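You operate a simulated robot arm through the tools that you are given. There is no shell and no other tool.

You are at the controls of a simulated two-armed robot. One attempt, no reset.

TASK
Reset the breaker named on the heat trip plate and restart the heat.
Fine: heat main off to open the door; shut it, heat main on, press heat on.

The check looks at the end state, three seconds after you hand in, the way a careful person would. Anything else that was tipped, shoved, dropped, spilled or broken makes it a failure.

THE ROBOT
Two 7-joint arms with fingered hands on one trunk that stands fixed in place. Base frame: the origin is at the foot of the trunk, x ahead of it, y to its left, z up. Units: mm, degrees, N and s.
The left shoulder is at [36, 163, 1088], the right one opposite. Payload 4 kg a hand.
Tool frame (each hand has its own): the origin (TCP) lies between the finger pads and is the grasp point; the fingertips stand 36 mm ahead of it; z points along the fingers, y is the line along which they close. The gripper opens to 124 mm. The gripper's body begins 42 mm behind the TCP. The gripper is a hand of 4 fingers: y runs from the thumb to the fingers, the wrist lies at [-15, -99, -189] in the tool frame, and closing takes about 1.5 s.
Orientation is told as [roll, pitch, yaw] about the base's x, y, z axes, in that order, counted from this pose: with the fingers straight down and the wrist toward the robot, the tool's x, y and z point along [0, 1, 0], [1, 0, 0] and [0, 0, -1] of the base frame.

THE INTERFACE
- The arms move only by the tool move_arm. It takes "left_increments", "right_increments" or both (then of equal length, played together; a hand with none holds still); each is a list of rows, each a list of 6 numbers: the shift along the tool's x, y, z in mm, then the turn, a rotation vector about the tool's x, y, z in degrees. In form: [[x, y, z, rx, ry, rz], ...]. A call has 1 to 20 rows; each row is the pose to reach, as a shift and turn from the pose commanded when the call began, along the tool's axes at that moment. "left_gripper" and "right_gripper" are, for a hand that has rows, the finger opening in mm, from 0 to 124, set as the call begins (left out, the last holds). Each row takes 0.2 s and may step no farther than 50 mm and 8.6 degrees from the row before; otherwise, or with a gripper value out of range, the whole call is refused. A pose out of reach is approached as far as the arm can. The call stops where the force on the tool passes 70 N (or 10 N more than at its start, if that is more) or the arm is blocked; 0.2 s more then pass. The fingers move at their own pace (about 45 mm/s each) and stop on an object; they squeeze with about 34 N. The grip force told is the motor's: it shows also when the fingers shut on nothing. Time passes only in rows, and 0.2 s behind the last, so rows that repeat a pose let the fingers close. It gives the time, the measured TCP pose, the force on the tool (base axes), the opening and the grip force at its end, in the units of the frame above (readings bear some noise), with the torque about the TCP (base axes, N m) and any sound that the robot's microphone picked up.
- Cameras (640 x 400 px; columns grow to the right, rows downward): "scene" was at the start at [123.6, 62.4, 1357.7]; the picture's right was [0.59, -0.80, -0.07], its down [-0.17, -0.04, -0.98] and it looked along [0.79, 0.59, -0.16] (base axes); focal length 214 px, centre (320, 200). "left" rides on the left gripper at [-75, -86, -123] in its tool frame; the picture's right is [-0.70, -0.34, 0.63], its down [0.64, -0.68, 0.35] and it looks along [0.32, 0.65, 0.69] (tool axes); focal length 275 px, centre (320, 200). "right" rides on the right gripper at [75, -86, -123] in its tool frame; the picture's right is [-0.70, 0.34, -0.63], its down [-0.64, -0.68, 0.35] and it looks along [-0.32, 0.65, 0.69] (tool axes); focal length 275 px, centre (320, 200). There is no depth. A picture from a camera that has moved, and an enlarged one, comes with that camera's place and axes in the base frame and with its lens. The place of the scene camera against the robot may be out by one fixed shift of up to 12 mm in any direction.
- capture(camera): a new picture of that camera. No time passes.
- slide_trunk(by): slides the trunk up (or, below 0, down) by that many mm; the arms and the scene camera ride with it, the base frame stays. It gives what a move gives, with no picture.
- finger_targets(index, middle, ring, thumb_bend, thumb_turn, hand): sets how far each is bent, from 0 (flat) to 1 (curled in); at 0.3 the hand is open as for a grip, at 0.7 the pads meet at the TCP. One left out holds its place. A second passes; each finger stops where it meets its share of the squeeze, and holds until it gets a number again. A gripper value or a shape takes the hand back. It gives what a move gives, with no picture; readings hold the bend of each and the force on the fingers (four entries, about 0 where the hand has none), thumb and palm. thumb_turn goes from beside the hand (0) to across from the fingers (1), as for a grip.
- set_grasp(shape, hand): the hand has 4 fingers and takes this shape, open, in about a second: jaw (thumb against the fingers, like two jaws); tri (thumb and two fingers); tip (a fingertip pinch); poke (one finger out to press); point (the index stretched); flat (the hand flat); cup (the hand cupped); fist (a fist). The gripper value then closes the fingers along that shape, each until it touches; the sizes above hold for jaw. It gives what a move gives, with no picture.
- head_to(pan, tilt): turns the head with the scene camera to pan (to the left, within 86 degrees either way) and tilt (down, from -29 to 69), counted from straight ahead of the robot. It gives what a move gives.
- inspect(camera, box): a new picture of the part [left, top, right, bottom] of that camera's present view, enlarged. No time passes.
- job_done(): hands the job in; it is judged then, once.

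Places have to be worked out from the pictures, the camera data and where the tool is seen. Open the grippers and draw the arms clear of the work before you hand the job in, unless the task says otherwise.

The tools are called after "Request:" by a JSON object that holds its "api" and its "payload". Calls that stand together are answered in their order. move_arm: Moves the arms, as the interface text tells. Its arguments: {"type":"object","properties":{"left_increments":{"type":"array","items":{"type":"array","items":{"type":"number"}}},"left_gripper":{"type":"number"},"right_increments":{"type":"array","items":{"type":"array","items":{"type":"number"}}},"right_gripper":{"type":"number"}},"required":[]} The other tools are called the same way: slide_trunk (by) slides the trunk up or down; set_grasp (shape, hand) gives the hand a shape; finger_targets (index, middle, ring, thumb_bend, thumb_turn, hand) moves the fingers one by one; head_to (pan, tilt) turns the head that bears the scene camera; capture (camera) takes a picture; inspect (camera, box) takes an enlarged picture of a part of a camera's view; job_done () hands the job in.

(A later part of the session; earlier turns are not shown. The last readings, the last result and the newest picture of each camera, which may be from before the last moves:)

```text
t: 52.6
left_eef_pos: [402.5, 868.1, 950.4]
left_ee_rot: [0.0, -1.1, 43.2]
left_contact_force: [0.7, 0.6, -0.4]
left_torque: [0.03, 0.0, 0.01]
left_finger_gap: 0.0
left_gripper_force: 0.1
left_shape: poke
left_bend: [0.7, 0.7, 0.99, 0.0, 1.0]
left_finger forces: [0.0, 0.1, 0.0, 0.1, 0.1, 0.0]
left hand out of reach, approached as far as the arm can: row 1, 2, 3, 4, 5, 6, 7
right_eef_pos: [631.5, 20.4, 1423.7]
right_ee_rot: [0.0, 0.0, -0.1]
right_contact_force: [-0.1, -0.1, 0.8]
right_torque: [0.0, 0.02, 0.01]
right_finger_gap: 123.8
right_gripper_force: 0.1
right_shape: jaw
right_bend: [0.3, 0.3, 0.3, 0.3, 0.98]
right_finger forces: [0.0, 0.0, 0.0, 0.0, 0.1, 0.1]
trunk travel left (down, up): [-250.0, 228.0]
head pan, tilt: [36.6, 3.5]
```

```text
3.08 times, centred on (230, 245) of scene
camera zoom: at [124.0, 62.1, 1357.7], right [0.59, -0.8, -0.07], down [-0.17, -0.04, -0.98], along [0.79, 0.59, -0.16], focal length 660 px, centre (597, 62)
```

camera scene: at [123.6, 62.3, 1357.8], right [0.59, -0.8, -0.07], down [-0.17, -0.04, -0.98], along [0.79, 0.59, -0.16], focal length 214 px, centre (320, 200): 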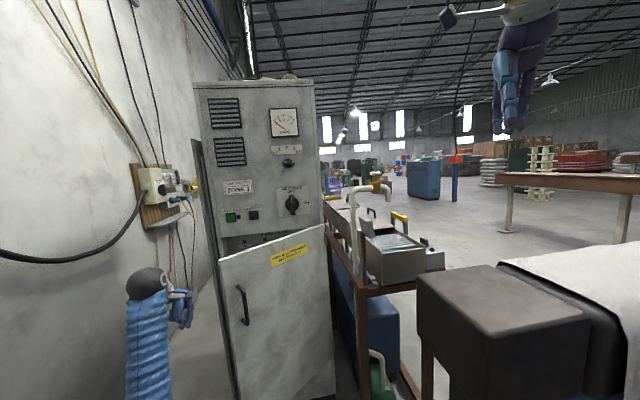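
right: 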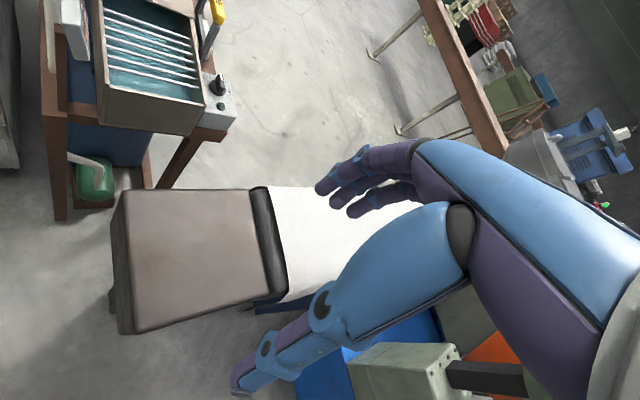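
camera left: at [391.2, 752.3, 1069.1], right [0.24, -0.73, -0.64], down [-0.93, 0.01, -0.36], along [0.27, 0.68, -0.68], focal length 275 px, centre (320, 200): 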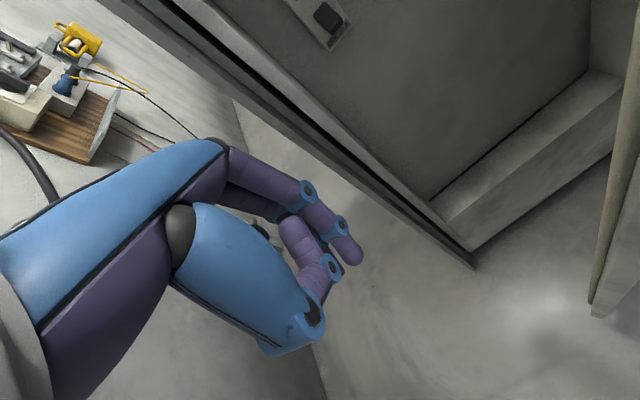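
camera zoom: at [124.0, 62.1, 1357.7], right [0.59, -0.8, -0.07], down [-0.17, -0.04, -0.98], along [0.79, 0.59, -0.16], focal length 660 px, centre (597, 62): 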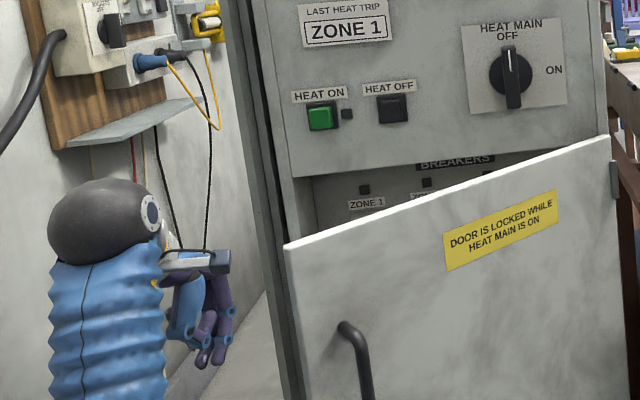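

The interior shows ZONE 1 as the leftmost breaker, near u≈-190, z≈1020. The arm is cramped at this shoulder height, so I'll raise the trunk 200 mm; the hand is clear to the left of door and cabinet.

Request:
{"api": "slide_trunk", "payload": {"by": 200}}

Request:
{"api": "capture", "payload": {"camera": "scene"}}

Request:
{"api": "capture", "payload": {"camera": "left"}}

Request:
{"api": "inspect", "payload": {"camera": "scene", "box": [190, 260, 350, 400]}}

```text
t: 54.8
left_eef_pos: [392.5, 867.6, 1201.6]
left_ee_rot: [-4.9, -6.1, 43.6]
left_contact_force: [-0.4, -0.4, -0.3]
left_torque: [-0.01, 0.01, 0.0]
left_finger_gap: 0.0
left_gripper_force: 0.1
left_shape: poke
left_bend: [0.7, 0.7, 0.99, 0.0, 1.0]
left_finger forces: [0.1, 0.0, 0.0, 0.0, 0.0, 0.0]
right_eef_pos: [631.7, 21.4, 1622.9]
right_ee_rot: [0.0, 0.2, 0.0]
right_contact_force: [0.0, 0.1, 0.4]
right_torque: [-0.02, 0.02, 0.01]
right_finger_gap: 123.6
right_gripper_force: 0.1
right_shape: jaw
right_bend: [0.3, 0.3, 0.3, 0.3, 0.98]
right_finger forces: [0.1, 0.0, 0.0, 0.0, 0.0, 0.0]
trunk travel left (down, up): [-450.0, 28.0]
head pan, tilt: [36.6, 3.5]
```

```text
taken
camera scene: at [64.8, 62.6, 1573.4], right [0.6, -0.8, 0.0], down [-0.05, -0.04, -1.0], along [0.8, 0.59, -0.06], focal length 214 px, centre (320, 200)
```

scene: 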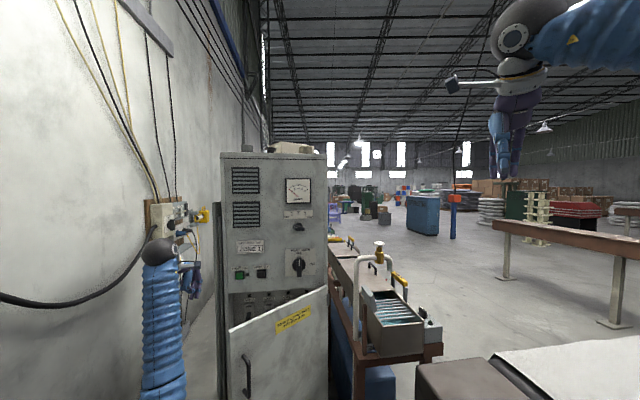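

```text
taken
camera left: at [365.1, 752.6, 1319.3], right [0.32, -0.73, -0.6], down [-0.88, 0.01, -0.47], along [0.35, 0.68, -0.64], focal length 275 px, centre (320, 200)
```

left: 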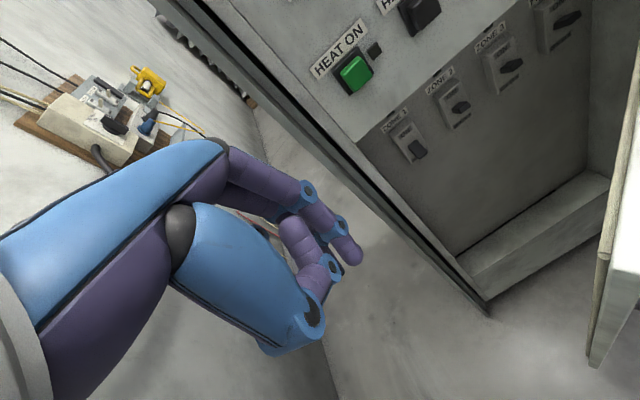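

```text
2.86 times, centred on (270, 330) of scene
camera zoom: at [64.8, 62.6, 1573.4], right [0.6, -0.8, 0.0], down [-0.05, -0.04, -1.0], along [0.8, 0.59, -0.06], focal length 613 px, centre (463, -171)
```

zoom: 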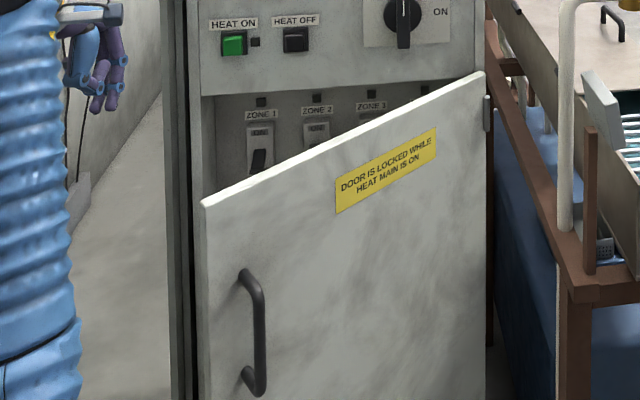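

The breakers are now in view. I'll enlarge both views of them.

Request:
{"api": "inspect", "payload": {"camera": "left", "box": [360, 0, 620, 180]}}

Request:
{"api": "inspect", "payload": {"camera": "scene", "box": [225, 280, 335, 345]}}

```text
2.22 times, centred on (490, 90) of left
camera zoom: at [365.1, 752.6, 1319.3], right [0.32, -0.73, -0.6], down [-0.88, 0.01, -0.47], along [0.35, 0.68, -0.64], focal length 612 px, centre (-58, 444)
```

zoom: 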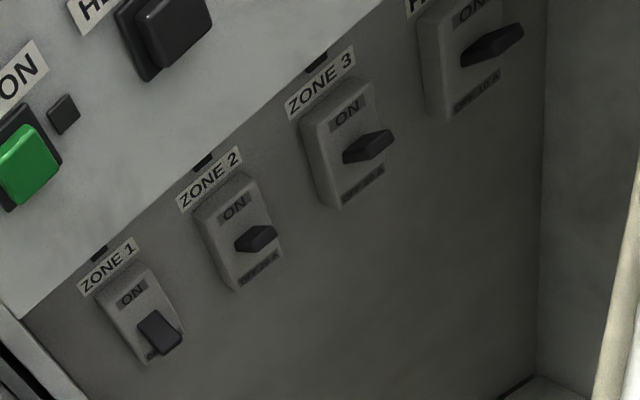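

```text
5.82 times, centred on (280, 312) of scene
camera zoom: at [64.8, 62.6, 1573.4], right [0.6, -0.8, 0.0], down [-0.05, -0.04, -1.0], along [0.8, 0.59, -0.06], focal length 1248 px, centre (553, -454)
```

zoom: 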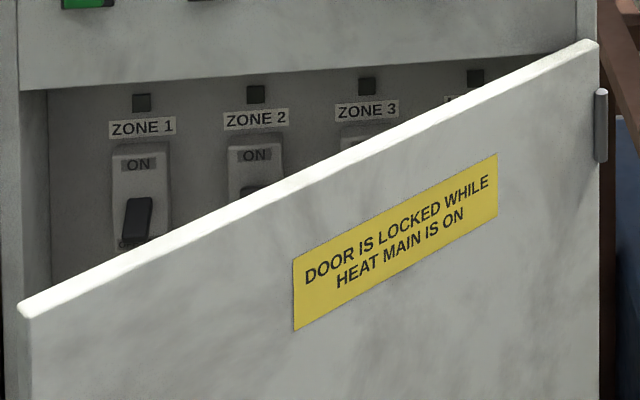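

Triangulation puts the ZONE 1 lever, which points down at OFF/RESET, at u≈-200, n≈1166, z≈926; the other levers point up. The door opening is enough for a finger coming in slightly from the left. I'll straighten the index and bring the hand to a pre-approach pose.

Request:
{"api": "finger_targets", "payload": {"hand": "left", "index": 0.0, "middle": 1.0, "ring": 1.0, "thumb_bend": 1.0, "thumb_turn": 1.0}}

Request:
{"api": "move_arm", "payload": {"left_increments": [[-3, -15, 30, -5, 0, 0], [-6, -30, 60, -10, 0, 0], [-10, -45, 95, -16, 0, 0], [-14, -60, 130, -22, 0, 0], [-18, -75, 165, -28, 0, 0], [-22, -90, 200, -34, 0, 0], [-25, -95, 230, -39, 0, 0], [-25, -95, 230, -39, 0, 0]]}}

Request:
{"api": "capture", "payload": {"camera": "scene"}}

Request:
{"api": "capture", "payload": {"camera": "left"}}

```text
t: 55.8
left_eef_pos: [392.2, 868.1, 1201.2]
left_ee_rot: [-4.9, -6.1, 43.5]
left_contact_force: [0.1, 0.5, -0.5]
left_torque: [0.03, 0.02, 0.0]
left_finger_gap: 43.9
left_gripper_force: 0.0
left_shape: fingers
left_bend: [0.0, 1.0, 1.0, 1.0, 1.0]
left_finger forces: [0.0, 0.0, 0.0, 0.0, 0.1, 0.0]
right_eef_pos: [631.3, 21.4, 1625.1]
right_ee_rot: [-0.1, 0.0, 0.1]
right_contact_force: [0.2, -0.8, 0.0]
right_torque: [-0.01, -0.04, 0.03]
right_finger_gap: 123.7
right_gripper_force: 0.0
right_shape: jaw
right_bend: [0.3, 0.3, 0.3, 0.3, 0.98]
right_finger forces: [0.0, 0.1, 0.0, 0.1, 0.0, 0.0]
trunk travel left (down, up): [-450.0, 28.0]
head pan, tilt: [36.6, 3.5]
```

```text
t: 57.6
left_eef_pos: [369.3, 785.1, 963.6]
left_ee_rot: [-6.9, -45.1, 47.9]
left_contact_force: [-0.2, 0.0, 0.7]
left_torque: [0.02, 0.01, 0.02]
left_finger_gap: 44.1
left_gripper_force: 0.1
left_shape: fingers
left_bend: [0.0, 1.0, 1.0, 1.0, 1.0]
left_finger forces: [0.0, 0.0, 0.0, 0.0, 0.0, 0.0]
right_eef_pos: [631.9, 21.8, 1624.7]
right_ee_rot: [0.0, 0.0, 0.1]
right_contact_force: [-0.5, 0.8, 0.2]
right_torque: [0.0, -0.04, -0.02]
right_finger_gap: 124.1
right_gripper_force: 0.1
right_shape: jaw
right_bend: [0.3, 0.3, 0.3, 0.3, 0.98]
right_finger forces: [0.0, 0.0, 0.0, 0.0, 0.0, 0.1]
trunk travel left (down, up): [-450.0, 28.0]
head pan, tilt: [36.6, 3.5]
```

```text
taken
camera scene: at [64.6, 62.6, 1573.4], right [0.6, -0.8, 0.0], down [-0.05, -0.04, -1.0], along [0.8, 0.59, -0.06], focal length 214 px, centre (320, 200)
```

scene: 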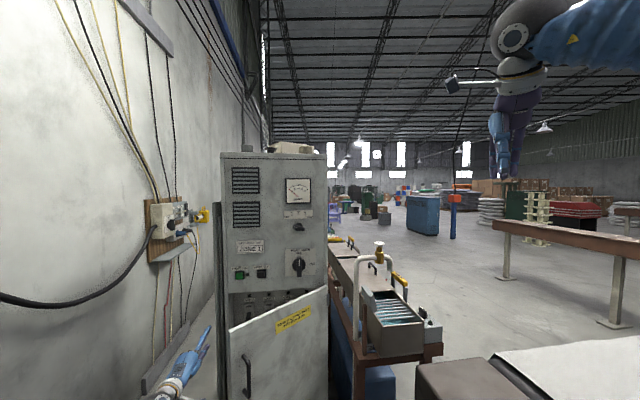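

```text
taken
camera left: at [311.5, 631.3, 995.2], right [0.67, -0.4, -0.62], down [-0.57, 0.27, -0.78], along [0.48, 0.88, -0.05], focal length 275 px, centre (320, 200)
```

left: 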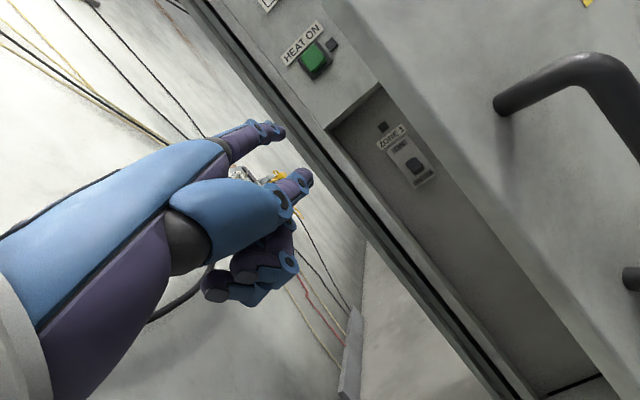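

This gives an excellent view of the ZONE 1 breaker. I'll enlarge it to see the lever's state and geometry.

Request:
{"api": "inspect", "payload": {"camera": "left", "box": [350, 100, 470, 200]}}

Request:
{"api": "inspect", "payload": {"camera": "scene", "box": [225, 285, 275, 330]}}

```text
4.00 times, centred on (410, 150) of left
camera zoom: at [311.5, 631.3, 995.2], right [0.67, -0.4, -0.62], down [-0.57, 0.27, -0.78], along [0.48, 0.88, -0.05], focal length 1101 px, centre (-40, 400)
```

zoom: 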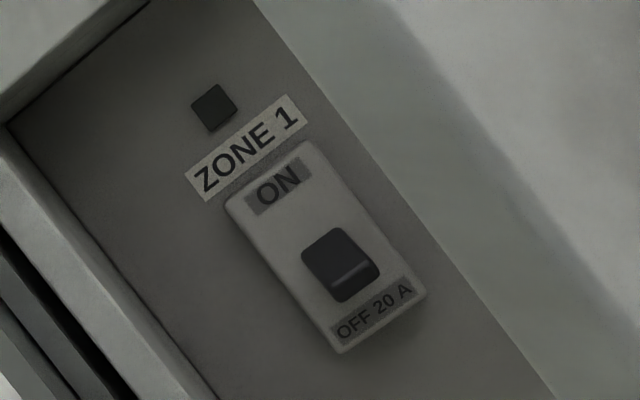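

```text
8.89 times, centred on (250, 308) of scene
camera zoom: at [64.6, 62.6, 1573.4], right [0.6, -0.8, 0.0], down [-0.05, -0.04, -1.0], along [0.8, 0.59, -0.06], focal length 1906 px, centre (942, -756)
```

zoom: 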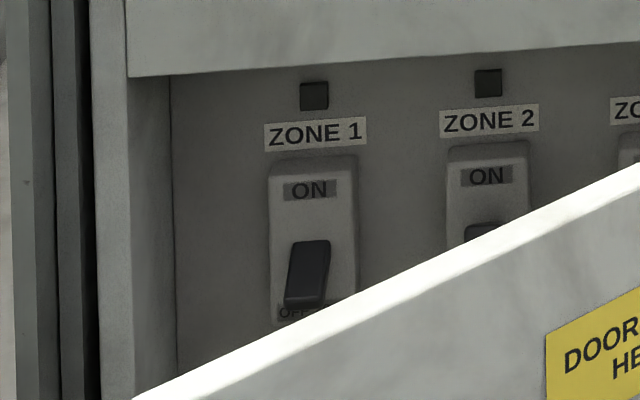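

The ZONE 1 lever is tilted about 30° down toward OFF, while the others tilt up. I'll move the thumb beside the hand to see whether that leaves the index cleaner, and correct the wrist orientation to yaw 32°, level.

Request:
{"api": "finger_targets", "payload": {"hand": "left", "thumb_bend": 0.6, "thumb_turn": 0.0}}

Request:
{"api": "move_arm", "payload": {"left_increments": [[0, 0, 0, 3.4, -1.9, 5.7], [0, 0, 0, 6.8, -3.8, 11.4], [0, 0, 0, 6.8, -3.8, 11.4]]}}

Request:
{"api": "capture", "payload": {"camera": "left"}}

Request:
{"api": "inspect", "payload": {"camera": "scene", "box": [140, 270, 300, 400]}}

```text
t: 58.6
left_eef_pos: [368.5, 786.6, 964.0]
left_ee_rot: [-6.9, -45.0, 47.9]
left_contact_force: [-0.5, 0.2, 0.2]
left_torque: [-0.02, 0.03, -0.01]
left_finger_gap: 145.9
left_gripper_force: 0.0
left_shape: fingers
left_bend: [0.0, 1.0, 1.0, 0.6, 0.0]
left_finger forces: [0.0, 0.0, 0.1, 0.1, 0.0, 0.0]
right_eef_pos: [633.0, 21.8, 1624.0]
right_ee_rot: [0.0, 0.0, -0.1]
right_contact_force: [0.1, 1.1, -0.5]
right_torque: [0.05, 0.01, -0.02]
right_finger_gap: 123.4
right_gripper_force: 0.0
right_shape: jaw
right_bend: [0.3, 0.3, 0.3, 0.3, 0.98]
right_finger forces: [0.0, 0.1, 0.0, 0.0, 0.0, 0.1]
trunk travel left (down, up): [-450.0, 28.0]
head pan, tilt: [36.6, 3.5]
```

```text
t: 59.4
left_eef_pos: [370.2, 785.4, 965.5]
left_ee_rot: [0.0, -38.8, 32.0]
left_contact_force: [-0.2, 0.1, 0.6]
left_torque: [-0.03, -0.02, -0.02]
left_finger_gap: 146.1
left_gripper_force: 0.0
left_shape: fingers
left_bend: [0.0, 1.0, 1.0, 0.6, 0.0]
left_finger forces: [0.1, 0.0, 0.0, 0.1, 0.0, 0.0]
right_eef_pos: [633.2, 21.1, 1624.1]
right_ee_rot: [0.1, 0.0, 0.0]
right_contact_force: [0.3, -1.2, -0.2]
right_torque: [-0.01, 0.01, -0.03]
right_finger_gap: 123.3
right_gripper_force: 0.1
right_shape: jaw
right_bend: [0.3, 0.3, 0.3, 0.3, 0.98]
right_finger forces: [0.1, 0.0, 0.1, 0.0, 0.1, 0.0]
trunk travel left (down, up): [-450.0, 28.0]
head pan, tilt: [36.6, 3.5]
```

```text
taken
camera left: at [288.9, 646.0, 1006.2], right [0.48, -0.52, -0.7], down [-0.61, 0.38, -0.7], along [0.63, 0.76, -0.13], focal length 275 px, centre (320, 200)
```

left: 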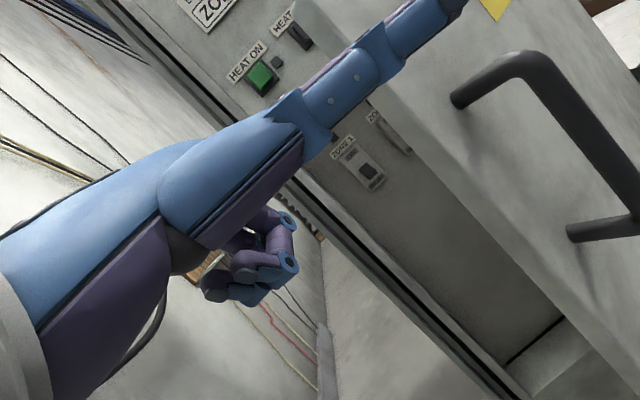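

```text
3.08 times, centred on (220, 335) of scene
camera zoom: at [65.0, 61.6, 1573.4], right [0.6, -0.8, 0.0], down [-0.05, -0.04, -1.0], along [0.8, 0.59, -0.06], focal length 660 px, centre (628, -215)
```

zoom: 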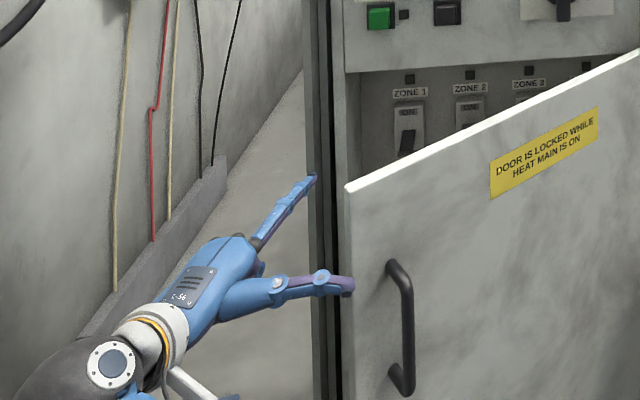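

The thumb sticks out when turned aside, so I'll tuck it back. Before going in I'd like the door wider, so I'll lower the fingertip to z≈850 beside the edge, where the raised shoulder gives more room.

Request:
{"api": "finger_targets", "payload": {"hand": "left", "thumb_bend": 1.0, "thumb_turn": 1.0}}

Request:
{"api": "move_arm", "payload": {"left_increments": [[-2.3, -32.7, 25, 0, 0, 0], [-4.5, -65.5, 49.9, 0, 0, 0], [-7.4, -100.4, 73, 0, 0, 0], [-12.3, -124.7, 104.8, 0, 0, 0], [-22, -141.9, 129.5, 0, 0, 0], [-48.3, -137.1, 133.3, 0, 0, 0], [-48.3, -137.1, 133.3, 0, 0, 0]]}}

Request:
{"api": "capture", "payload": {"camera": "left"}}

Request:
{"api": "inspect", "payload": {"camera": "scene", "box": [140, 270, 300, 400]}}

```text
t: 60.4
left_eef_pos: [369.5, 787.2, 965.5]
left_ee_rot: [0.1, -38.8, 32.0]
left_contact_force: [-0.1, -0.5, -0.5]
left_torque: [0.01, -0.03, -0.02]
left_finger_gap: 44.0
left_gripper_force: 0.1
left_shape: fingers
left_bend: [0.0, 1.0, 1.0, 1.0, 1.0]
left_finger forces: [0.0, 0.0, 0.1, 0.0, 0.0, 0.1]
right_eef_pos: [631.4, 21.1, 1623.5]
right_ee_rot: [0.1, 0.0, -0.1]
right_contact_force: [0.6, 0.4, 0.1]
right_torque: [0.01, -0.02, 0.04]
right_finger_gap: 123.3
right_gripper_force: 0.1
right_shape: jaw
right_bend: [0.3, 0.3, 0.3, 0.3, 0.98]
right_finger forces: [0.0, 0.0, 0.0, 0.1, 0.0, 0.0]
trunk travel left (down, up): [-450.0, 28.0]
head pan, tilt: [36.6, 3.5]
```

```text
t: 62.2
left_eef_pos: [373.2, 793.7, 833.1]
left_ee_rot: [5.9, -42.8, 29.9]
left_contact_force: [-1.0, -0.4, 0.3]
left_torque: [0.01, 0.02, -0.03]
left_finger_gap: 43.5
left_gripper_force: 0.1
left_shape: fingers
left_bend: [0.0, 1.0, 1.0, 1.0, 1.0]
left_finger forces: [0.0, 0.0, 0.0, 0.0, 0.1, 0.1]
right_eef_pos: [631.9, 21.8, 1623.2]
right_ee_rot: [0.0, 0.2, 0.0]
right_contact_force: [0.1, -0.1, 0.8]
right_torque: [0.02, 0.0, -0.01]
right_finger_gap: 123.9
right_gripper_force: 0.0
right_shape: jaw
right_bend: [0.3, 0.3, 0.3, 0.3, 0.98]
right_finger forces: [0.0, 0.0, 0.0, 0.1, 0.1, 0.1]
trunk travel left (down, up): [-450.0, 28.0]
head pan, tilt: [36.6, 3.5]
stopped in row 7 (left hand): the arm was blocked; the commanded pose is now the measured one
```

```text
taken
camera left: at [294.6, 647.9, 857.0], right [0.51, -0.43, -0.74], down [-0.61, 0.43, -0.67], along [0.61, 0.79, -0.04], focal length 275 px, centre (320, 200)
```

left: 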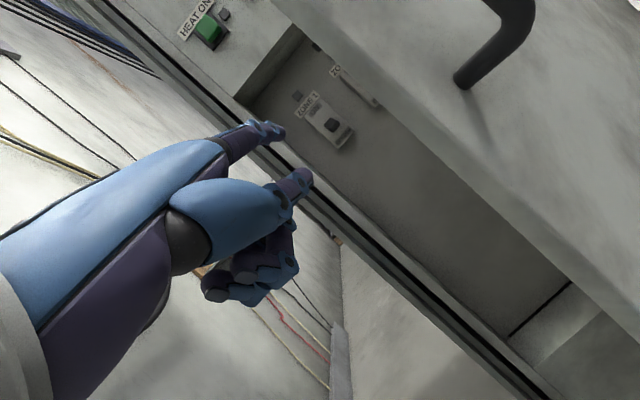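

```text
3.08 times, centred on (220, 335) of scene
camera zoom: at [64.7, 62.0, 1572.9], right [0.6, -0.8, 0.0], down [-0.05, -0.04, -1.0], along [0.8, 0.59, -0.06], focal length 660 px, centre (628, -215)
```

zoom: 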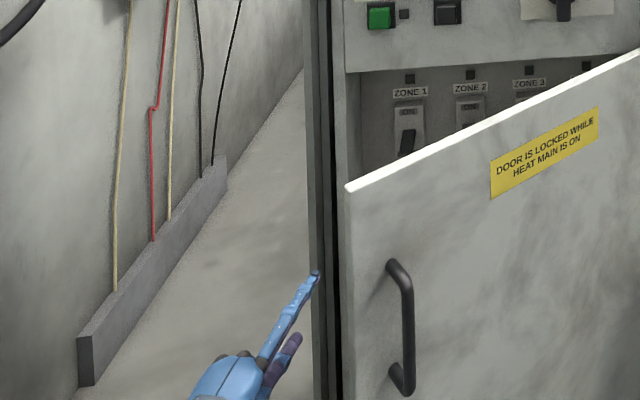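

The arm got blocked with no contact force, a posture limit in this cramped spot, so I'll leave the door at about 38°. I'll go to the breaker on a slanted line at yaw 27°, which keeps the wrist camera clear of the door edge.

Request:
{"api": "move_arm", "payload": {"left_increments": [[2.3, 27.5, 11, 0.8, -1.6, 0.5], [4.7, 55, 22, 1.6, -3.2, 1], [7, 82.4, 33, 2.4, -4.8, 1.5], [9.4, 110, 44, 3.1, -6.4, 2], [11.7, 137.4, 55.1, 3.7, -7.8, 2.4], [11.7, 137.4, 55.1, 3.7, -7.8, 2.4]]}}

Request:
{"api": "capture", "payload": {"camera": "left"}}

Request:
{"api": "inspect", "payload": {"camera": "scene", "box": [140, 270, 300, 400]}}

```text
t: 63.6
left_eef_pos: [484.2, 877.6, 883.9]
left_ee_rot: [-0.4, -38.8, 26.9]
left_contact_force: [-1.0, -0.2, 0.3]
left_torque: [0.0, -0.01, 0.05]
left_finger_gap: 43.4
left_gripper_force: 0.0
left_shape: fingers
left_bend: [0.0, 1.0, 1.0, 1.0, 1.0]
left_finger forces: [0.0, 0.0, 0.1, 0.0, 0.0, 0.0]
right_eef_pos: [631.4, 20.7, 1625.9]
right_ee_rot: [0.0, -0.1, 0.0]
right_contact_force: [-0.1, 0.7, 0.4]
right_torque: [0.02, 0.01, -0.02]
right_finger_gap: 123.8
right_gripper_force: 0.0
right_shape: jaw
right_bend: [0.3, 0.3, 0.3, 0.3, 0.98]
right_finger forces: [0.0, 0.0, 0.0, 0.0, 0.0, 0.1]
trunk travel left (down, up): [-450.0, 28.0]
head pan, tilt: [36.6, 3.5]
```

```text
taken
camera left: at [389.5, 744.3, 924.6], right [0.43, -0.56, -0.7], down [-0.57, 0.43, -0.7], along [0.7, 0.7, -0.13], focal length 275 px, centre (320, 200)
```

left: 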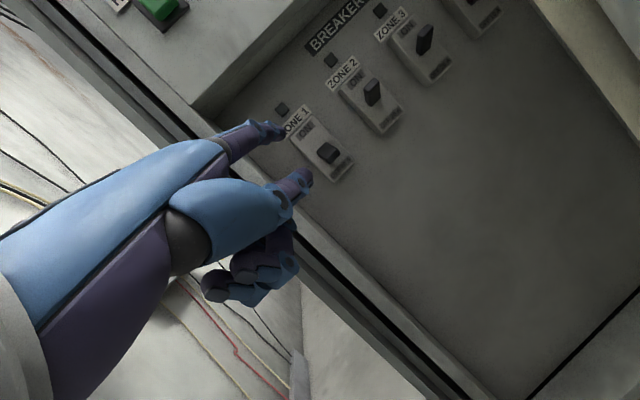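

```text
3.08 times, centred on (220, 335) of scene
camera zoom: at [64.5, 61.9, 1573.4], right [0.6, -0.8, 0.0], down [-0.05, -0.04, -1.0], along [0.8, 0.59, -0.06], focal length 660 px, centre (628, -215)
```

zoom: 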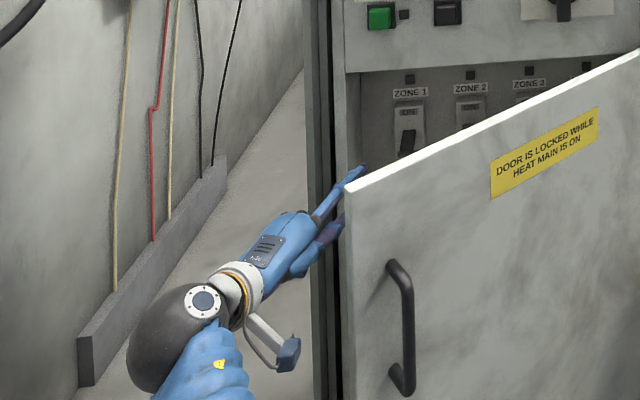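

I have a good view of all the levers now. I'll zoom in on breakers 1–3.

Request:
{"api": "inspect", "payload": {"camera": "left", "box": [240, 10, 460, 190]}}

```text
2.22 times, centred on (350, 100) of left
camera zoom: at [389.5, 744.3, 924.6], right [0.43, -0.56, -0.7], down [-0.57, 0.43, -0.7], along [0.7, 0.7, -0.13], focal length 612 px, centre (253, 422)
```

zoom: 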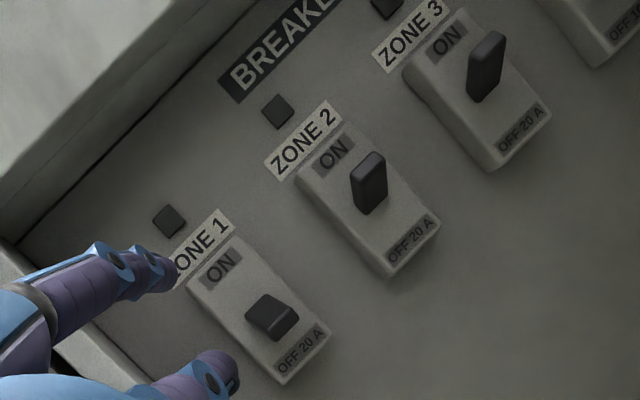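

Levers 2 and 3 are up at ON and ZONE 1 is down. The index tip is at (-233, 1055, 958). I'll slide it in above the ZONE 1 lever, to be able to press it fully down first as a proper reset.

Request:
{"api": "move_arm", "payload": {"left_increments": [[0.6, 23, 18.5, 0, 0, 0], [1.3, 46, 37, 0, 0, 0], [2, 69, 55.7, 0, 0, 0], [2.6, 87, 70.4, 0, 0, 0], [2.6, 87, 70.4, 0, 0, 0]]}}

Request:
{"api": "inspect", "payload": {"camera": "left", "box": [200, 30, 420, 230]}}

Request:
{"api": "inspect", "payload": {"camera": "scene", "box": [200, 285, 290, 350]}}

```text
t: 64.8
left_eef_pos: [583.6, 929.7, 880.9]
left_ee_rot: [-0.3, -38.8, 26.9]
left_contact_force: [0.7, 0.0, 0.3]
left_torque: [-0.01, 0.01, -0.01]
left_finger_gap: 43.8
left_gripper_force: 0.0
left_shape: fingers
left_bend: [0.0, 1.0, 1.0, 1.0, 1.0]
left_finger forces: [0.0, 0.0, 0.1, 0.1, 0.1, 0.1]
right_eef_pos: [630.8, 19.7, 1623.9]
right_ee_rot: [0.0, 0.0, 0.0]
right_contact_force: [0.6, -0.6, 0.0]
right_torque: [-0.04, -0.01, -0.03]
right_finger_gap: 123.9
right_gripper_force: 0.0
right_shape: jaw
right_bend: [0.3, 0.3, 0.3, 0.3, 0.98]
right_finger forces: [0.1, 0.0, 0.0, 0.0, 0.0, 0.0]
trunk travel left (down, up): [-450.0, 28.0]
head pan, tilt: [36.6, 3.5]
```

```text
2.00 times, centred on (310, 130) of left
camera zoom: at [489.3, 797.7, 922.4], right [0.44, -0.56, -0.7], down [-0.57, 0.43, -0.7], along [0.7, 0.7, -0.13], focal length 551 px, centre (340, 340)
```

zoom: 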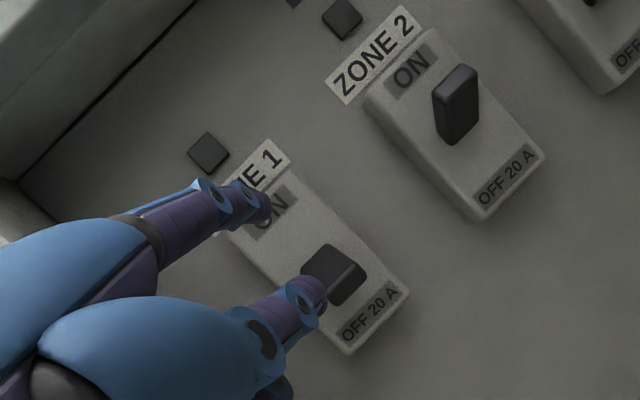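

```text
6.15 times, centred on (245, 318) of scene
camera zoom: at [64.3, 62.2, 1573.4], right [0.6, -0.8, 0.0], down [-0.05, -0.04, -1.0], along [0.8, 0.59, -0.06], focal length 1320 px, centre (782, -523)
```

zoom: 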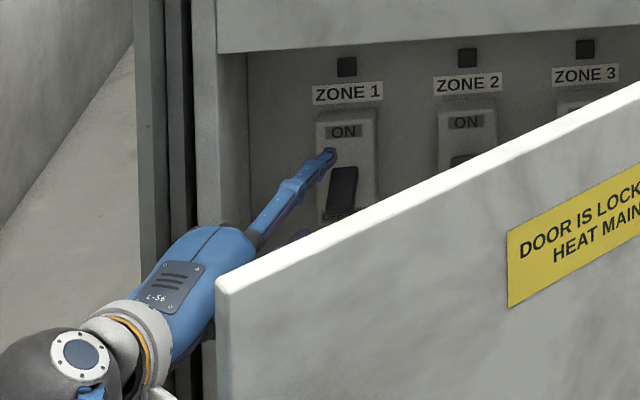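

In the scene view the fingertip is just above the lever, about 8–10 mm left of its centre. I'll shift right and slightly in, then ease down onto the lever in small steps.

Request:
{"api": "move_arm", "payload": {"left_increments": [[-8, 3, 2.5, 0, 0, 0], [-8, 6.2, 5, 0, 0, 0], [-8, 2.4, 9.7, 0, 0, 0], [-8, -1.3, 14.3, 0, 0, 0], [-8, -5, 19, 0, 0, 0], [-8, -7.6, 22.1, 0, 0, 0]]}}

Request:
{"api": "inspect", "payload": {"camera": "left", "box": [200, 30, 420, 230]}}

Request:
{"api": "inspect", "payload": {"camera": "scene", "box": [200, 285, 290, 350]}}

```text
t: 66.2
left_eef_pos: [592.5, 922.3, 861.2]
left_ee_rot: [-0.4, -38.8, 27.0]
left_contact_force: [0.2, -0.2, -0.2]
left_torque: [0.01, 0.01, -0.02]
left_finger_gap: 43.6
left_gripper_force: 0.1
left_shape: fingers
left_bend: [0.0, 1.0, 1.0, 1.0, 1.0]
left_finger forces: [0.0, 0.0, 0.0, 0.0, 0.1, 0.0]
right_eef_pos: [632.2, 20.8, 1623.4]
right_ee_rot: [0.0, 0.0, 0.0]
right_contact_force: [-0.2, -1.0, -0.1]
right_torque: [0.0, 0.01, 0.01]
right_finger_gap: 123.5
right_gripper_force: 0.1
right_shape: jaw
right_bend: [0.3, 0.3, 0.3, 0.3, 0.98]
right_finger forces: [0.0, 0.0, 0.0, 0.1, 0.1, 0.1]
trunk travel left (down, up): [-450.0, 28.0]
head pan, tilt: [36.6, 3.5]
```

```text
2.00 times, centred on (310, 130) of left
camera zoom: at [498.2, 791.5, 902.8], right [0.43, -0.56, -0.7], down [-0.57, 0.43, -0.7], along [0.7, 0.7, -0.13], focal length 551 px, centre (340, 340)
```

zoom: 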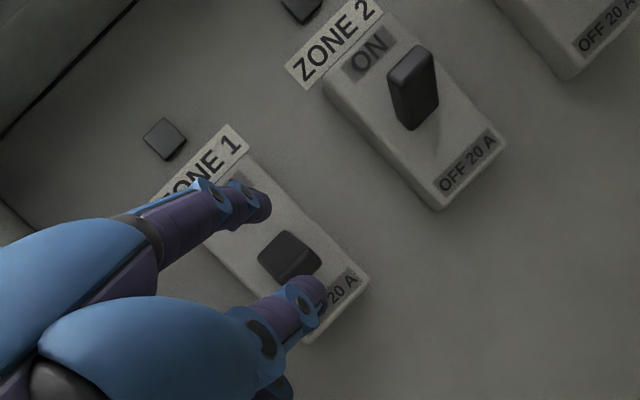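

```text
6.15 times, centred on (245, 318) of scene
camera zoom: at [64.7, 62.3, 1573.4], right [0.6, -0.8, 0.0], down [-0.05, -0.04, -1.0], along [0.8, 0.59, -0.06], focal length 1320 px, centre (782, -523)
```

zoom: 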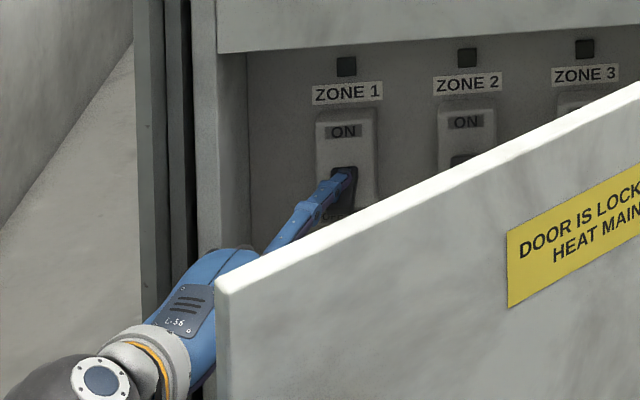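

The tip is about 24 mm above the lever's end with no contact yet. I'll continue down in small steps, slightly further in.

Request:
{"api": "move_arm", "payload": {"left_increments": [[0, 3.9, 3.1, 0, 0, 0], [0, 0.1, 7.8, 0, 0, 0], [0, -3, 11.6, 0, 0, 0], [0, -6.2, 15.5, 0, 0, 0], [0, -9.3, 19.4, 0, 0, 0]]}}

Request:
{"api": "inspect", "payload": {"camera": "left", "box": [200, 30, 420, 230]}}

```text
t: 67.4
left_eef_pos: [598.0, 926.0, 841.1]
left_ee_rot: [-0.3, -38.8, 27.0]
left_contact_force: [0.0, -0.7, 0.2]
left_torque: [0.0, -0.03, -0.03]
left_finger_gap: 43.7
left_gripper_force: 0.1
left_shape: fingers
left_bend: [0.0, 1.0, 1.0, 1.0, 1.0]
left_finger forces: [0.0, 0.0, 0.1, 0.1, 0.0, 0.0]
right_eef_pos: [631.8, 21.4, 1623.6]
right_ee_rot: [0.1, 0.0, 0.0]
right_contact_force: [-0.7, 0.1, 0.2]
right_torque: [0.01, -0.01, -0.02]
right_finger_gap: 123.8
right_gripper_force: 0.1
right_shape: jaw
right_bend: [0.3, 0.3, 0.3, 0.3, 0.98]
right_finger forces: [0.0, 0.1, 0.2, 0.0, 0.0, 0.0]
trunk travel left (down, up): [-450.0, 28.0]
head pan, tilt: [36.6, 3.5]
```

```text
2.00 times, centred on (310, 130) of left
camera zoom: at [504.2, 793.9, 882.6], right [0.44, -0.56, -0.7], down [-0.57, 0.43, -0.7], along [0.7, 0.7, -0.13], focal length 551 px, centre (340, 340)
```

zoom: 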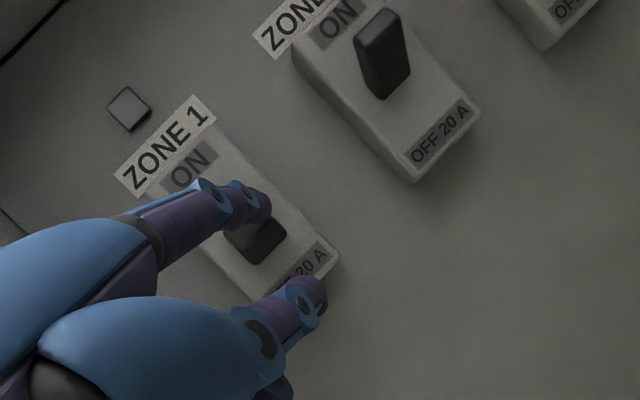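

There is no contact, and breaker spacing suggests the body front is deeper, near n≈1205, so the finger is just in front of the lever. I'll raise it, go 18 mm further in, and come down again.

Request:
{"api": "move_arm", "payload": {"left_increments": [[0, 7, -8.5, 0, 0, 0], [0, 13.8, -17.1, 0, 0, 0], [0, 21, -11.4, 0, 0, 0], [0, 27.8, -5.8, 0, 0, 0], [0, 24.7, -1.9, 0, 0, 0], [0, 21.5, 2, 0, 0, 0], [0, 18.4, 5.9, 0, 0, 0], [0, 15.2, 9.7, 0, 0, 0], [0, 10.2, 16, 0, 0, 0]]}}

Request:
{"api": "inspect", "payload": {"camera": "left", "box": [200, 30, 420, 230]}}

Request:
{"api": "inspect", "payload": {"camera": "scene", "box": [200, 285, 290, 350]}}

```text
t: 69.4
left_eef_pos: [613.1, 934.4, 834.9]
left_ee_rot: [-0.3, -39.0, 26.9]
left_contact_force: [-0.8, -0.4, 5.3]
left_torque: [0.28, -0.46, -0.05]
left_finger_gap: 50.7
left_gripper_force: 2.1
left_shape: fingers
left_bend: [0.0, 1.0, 1.0, 1.0, 1.0]
left_finger forces: [4.4, 0.0, 0.0, 0.0, 0.0, 0.1]
right_eef_pos: [631.7, 20.4, 1624.0]
right_ee_rot: [0.0, 0.0, 0.0]
right_contact_force: [0.4, 0.5, -0.4]
right_torque: [-0.02, 0.02, 0.01]
right_finger_gap: 123.7
right_gripper_force: 0.1
right_shape: jaw
right_bend: [0.3, 0.3, 0.3, 0.3, 0.98]
right_finger forces: [0.0, 0.0, 0.0, 0.1, 0.0, 0.1]
trunk travel left (down, up): [-450.0, 28.0]
head pan, tilt: [36.6, 3.5]
```

```text
2.00 times, centred on (310, 130) of left
camera zoom: at [519.3, 802.3, 877.0], right [0.44, -0.56, -0.7], down [-0.57, 0.43, -0.7], along [0.7, 0.7, -0.13], focal length 551 px, centre (340, 340)
```

zoom: 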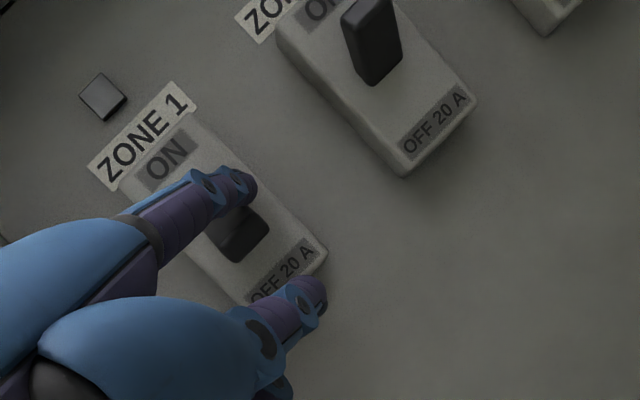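

```text
6.15 times, centred on (245, 318) of scene
camera zoom: at [64.2, 61.7, 1573.5], right [0.6, -0.8, 0.0], down [-0.05, -0.04, -1.0], along [0.8, 0.59, -0.06], focal length 1320 px, centre (782, -523)
```

zoom: 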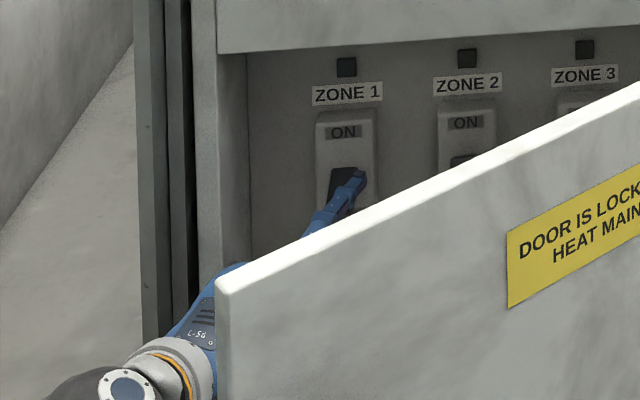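

The finger now bears on the top of the lever with about 5 N. I'll press a bit further down to be sure it is fully at OFF/reset.

Request:
{"api": "move_arm", "payload": {"left_increments": [[0, -2.5, 3.1, 0, 0, 0], [0, -5, 6.2, 0, 0, 0], [0, -7.5, 9.3, 0, 0, 0], [0, -7.5, 9.3, 0, 0, 0]]}}

Request:
{"api": "inspect", "payload": {"camera": "left", "box": [200, 30, 420, 230]}}

```text
t: 70.4
left_eef_pos: [612.3, 933.7, 825.3]
left_ee_rot: [-0.2, -39.0, 26.9]
left_contact_force: [2.8, -2.4, 9.5]
left_torque: [0.49, -0.51, -0.3]
left_finger_gap: 53.6
left_gripper_force: 4.1
left_shape: fingers
left_bend: [0.0, 1.0, 1.0, 1.0, 1.0]
left_finger forces: [8.4, 0.0, 0.0, 0.0, 0.0, 0.0]
right_eef_pos: [631.8, 19.7, 1624.4]
right_ee_rot: [0.1, 0.1, 0.1]
right_contact_force: [-0.3, 0.1, -0.3]
right_torque: [-0.01, 0.04, -0.01]
right_finger_gap: 123.7
right_gripper_force: 0.0
right_shape: jaw
right_bend: [0.3, 0.3, 0.3, 0.3, 0.98]
right_finger forces: [0.0, 0.0, 0.0, 0.0, 0.1, 0.0]
trunk travel left (down, up): [-450.0, 28.0]
head pan, tilt: [36.6, 3.5]
```

```text
2.00 times, centred on (310, 130) of left
camera zoom: at [519.3, 801.8, 866.2], right [0.44, -0.56, -0.7], down [-0.57, 0.43, -0.7], along [0.7, 0.7, -0.13], focal length 551 px, centre (340, 340)
```

zoom: 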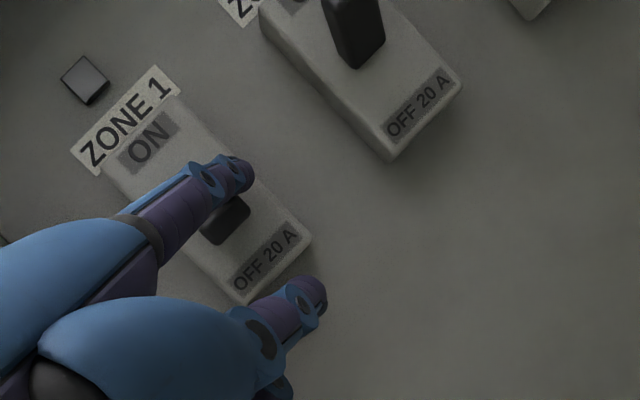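

The lever sits firmly against its lower stop at about 9.5 N. Now I'll lift off, back out 50 mm and drop below the lever to push it up to ON.

Request:
{"api": "move_arm", "payload": {"left_increments": [[0, 10.7, -13.2, 0, 0, 0], [0, 22, -27.2, 0, 0, 0], [0, 2.6, -42.9, 0, 0, 0], [0, -16.9, -58.7, 0, 0, 0], [0, -35.8, -35.4, 0, 0, 0], [0, -54.6, -12.1, 0, 0, 0], [0, -54.6, -12.1, 0, 0, 0]]}}

Request:
{"api": "inspect", "payload": {"camera": "left", "box": [200, 0, 420, 200]}}

Request:
{"api": "inspect", "payload": {"camera": "scene", "box": [200, 285, 290, 350]}}

```text
t: 72.0
left_eef_pos: [568.7, 907.3, 797.1]
left_ee_rot: [-0.3, -38.8, 27.0]
left_contact_force: [-0.4, -0.1, 0.1]
left_torque: [-0.03, 0.0, 0.02]
left_finger_gap: 43.8
left_gripper_force: 0.0
left_shape: fingers
left_bend: [0.0, 1.0, 1.0, 1.0, 1.0]
left_finger forces: [0.0, 0.0, 0.1, 0.0, 0.1, 0.1]
right_eef_pos: [632.4, 21.1, 1625.1]
right_ee_rot: [0.0, 0.0, 0.0]
right_contact_force: [0.4, -0.6, -0.2]
right_torque: [0.0, 0.01, 0.02]
right_finger_gap: 123.7
right_gripper_force: 0.1
right_shape: jaw
right_bend: [0.3, 0.3, 0.3, 0.3, 0.98]
right_finger forces: [0.0, 0.1, 0.0, 0.1, 0.0, 0.0]
trunk travel left (down, up): [-450.0, 28.0]
head pan, tilt: [36.6, 3.5]
```

```text
2.00 times, centred on (310, 100) of left
camera zoom: at [474.6, 775.4, 838.6], right [0.43, -0.56, -0.7], down [-0.57, 0.43, -0.7], along [0.7, 0.7, -0.13], focal length 551 px, centre (340, 400)
```

zoom: 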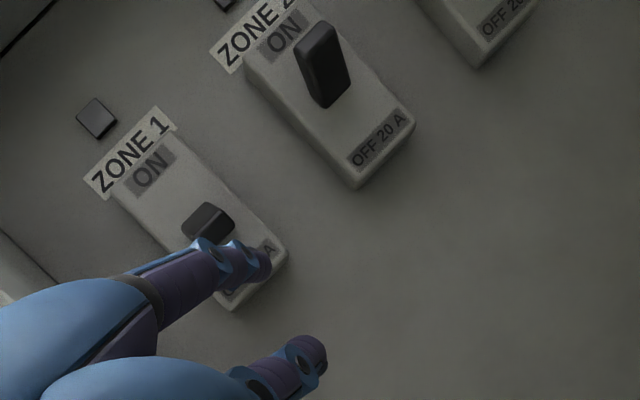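

```text
6.15 times, centred on (245, 318) of scene
camera zoom: at [64.8, 62.0, 1573.4], right [0.6, -0.8, 0.0], down [-0.05, -0.04, -1.0], along [0.8, 0.59, -0.06], focal length 1320 px, centre (782, -523)
```

zoom: 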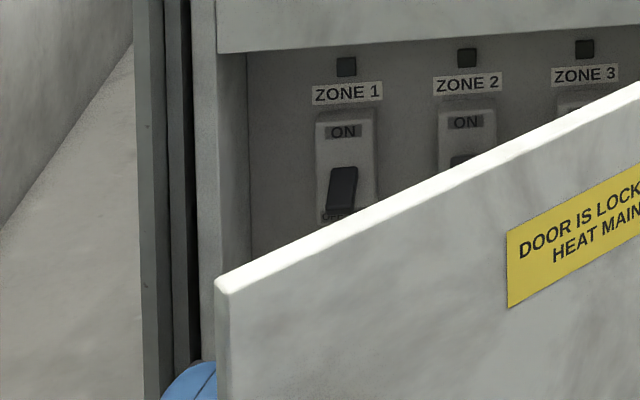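

The lever is clear and still down. I'll move 8 mm left, 52 mm in under the lever, then push up.

Request:
{"api": "move_arm", "payload": {"left_increments": [[4, 10, 8.2, 0, 0, 0], [8, 20.2, 16.3, 0, 0, 0], [8, 30.3, 24.5, 0, 0, 0], [8, 40.4, 32.7, 0, 0, 0], [8, 46.7, 24.9, 0, 0, 0], [8, 53, 17.2, 0, 0, 0], [8, 59.3, 9.4, 0, 0, 0], [8, 65.6, 1.6, 0, 0, 0], [8, 71.9, -6.2, 0, 0, 0]]}}

Request:
{"api": "inspect", "payload": {"camera": "left", "box": [200, 30, 420, 230]}}

Request:
{"api": "inspect", "payload": {"camera": "scene", "box": [200, 285, 290, 350]}}

```text
t: 74.0
left_eef_pos: [613.1, 942.4, 847.1]
left_ee_rot: [-0.3, -38.9, 26.9]
left_contact_force: [-4.0, -2.2, -5.6]
left_torque: [0.03, 0.16, -0.07]
left_finger_gap: 36.8
left_gripper_force: 3.9
left_shape: fingers
left_bend: [0.05, 1.0, 1.0, 1.0, 1.0]
left_finger forces: [7.7, 0.1, 0.0, 0.1, 0.0, 0.0]
right_eef_pos: [632.2, 22.9, 1624.4]
right_ee_rot: [0.0, 0.2, -0.1]
right_contact_force: [-0.1, -0.2, -0.7]
right_torque: [0.01, -0.03, -0.02]
right_finger_gap: 123.6
right_gripper_force: 0.1
right_shape: jaw
right_bend: [0.3, 0.3, 0.3, 0.3, 0.98]
right_finger forces: [0.1, 0.0, 0.0, 0.1, 0.0, 0.0]
trunk travel left (down, up): [-450.0, 28.0]
head pan, tilt: [36.6, 3.5]
```

```text
2.00 times, centred on (310, 130) of left
camera zoom: at [519.5, 810.1, 887.3], right [0.43, -0.56, -0.7], down [-0.57, 0.43, -0.7], along [0.7, 0.7, -0.13], focal length 551 px, centre (340, 340)
```

zoom: 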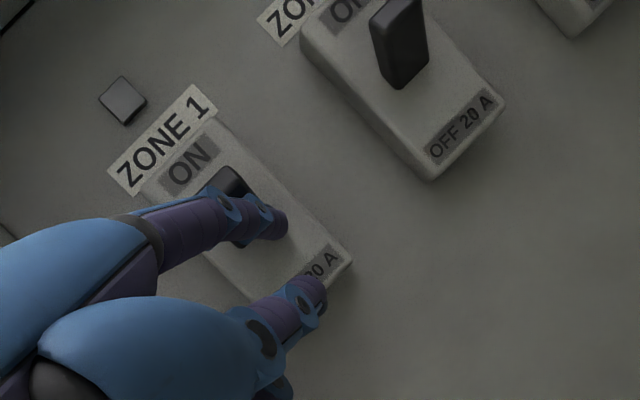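

```text
6.15 times, centred on (245, 318) of scene
camera zoom: at [65.6, 63.0, 1573.3], right [0.6, -0.8, 0.0], down [-0.05, -0.04, -1.0], along [0.8, 0.59, -0.06], focal length 1320 px, centre (782, -523)
```

zoom: 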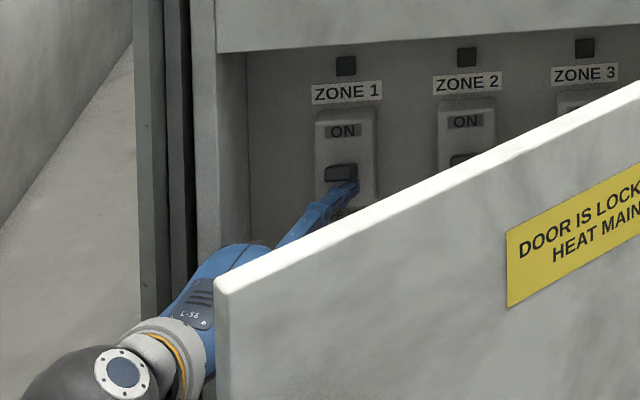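

The lever is moving up with about 6–8 N of resistance. I'll keep pushing up another 35 mm to snap it to ON.

Request:
{"api": "move_arm", "payload": {"left_increments": [[0, 5, -6.2, 0, 0, 0], [0, 10, -12.4, 0, 0, 0], [0, 15, -18.6, 0, 0, 0], [0, 20, -24.8, 0, 0, 0], [0, 22, -27.2, 0, 0, 0]]}}

Request:
{"api": "inspect", "payload": {"camera": "left", "box": [200, 30, 420, 230]}}

Request:
{"api": "inspect", "payload": {"camera": "scene", "box": [200, 285, 290, 350]}}

```text
t: 75.2
left_eef_pos: [611.6, 941.7, 880.2]
left_ee_rot: [-0.3, -38.7, 27.0]
left_contact_force: [-6.9, -8.3, -11.1]
left_torque: [0.06, 0.58, -0.42]
left_finger_gap: 19.0
left_gripper_force: 7.8
left_shape: fingers
left_bend: [0.26, 1.0, 1.0, 1.0, 1.0]
left_finger forces: [16.2, 0.0, 0.0, 0.0, 0.0, 0.0]
right_eef_pos: [632.1, 21.8, 1624.7]
right_ee_rot: [0.1, 0.0, 0.0]
right_contact_force: [0.2, 0.4, 0.0]
right_torque: [0.02, 0.0, 0.04]
right_finger_gap: 123.6
right_gripper_force: 0.0
right_shape: jaw
right_bend: [0.3, 0.3, 0.3, 0.3, 0.98]
right_finger forces: [0.1, 0.0, 0.0, 0.0, 0.0, 0.0]
trunk travel left (down, up): [-450.0, 28.0]
head pan, tilt: [36.6, 3.5]
```

```text
2.00 times, centred on (310, 130) of left
camera zoom: at [517.4, 810.0, 922.6], right [0.43, -0.56, -0.7], down [-0.57, 0.43, -0.7], along [0.7, 0.7, -0.13], focal length 551 px, centre (340, 340)
```

zoom: 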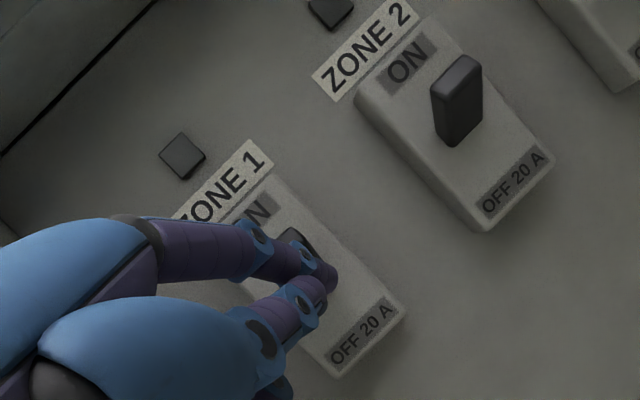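

```text
6.15 times, centred on (245, 318) of scene
camera zoom: at [65.1, 63.0, 1573.3], right [0.6, -0.8, 0.0], down [-0.05, -0.04, -1.0], along [0.8, 0.59, -0.06], focal length 1320 px, centre (782, -523)
```

zoom: 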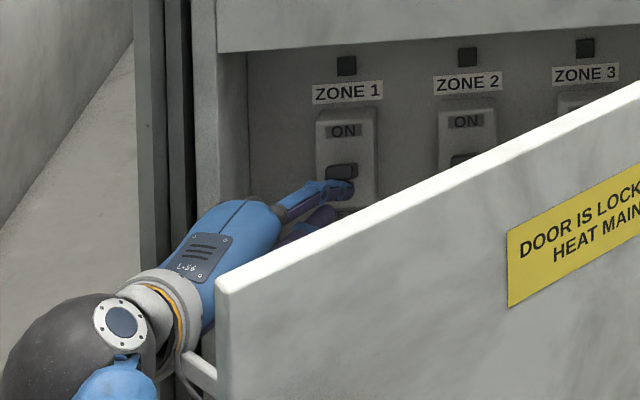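

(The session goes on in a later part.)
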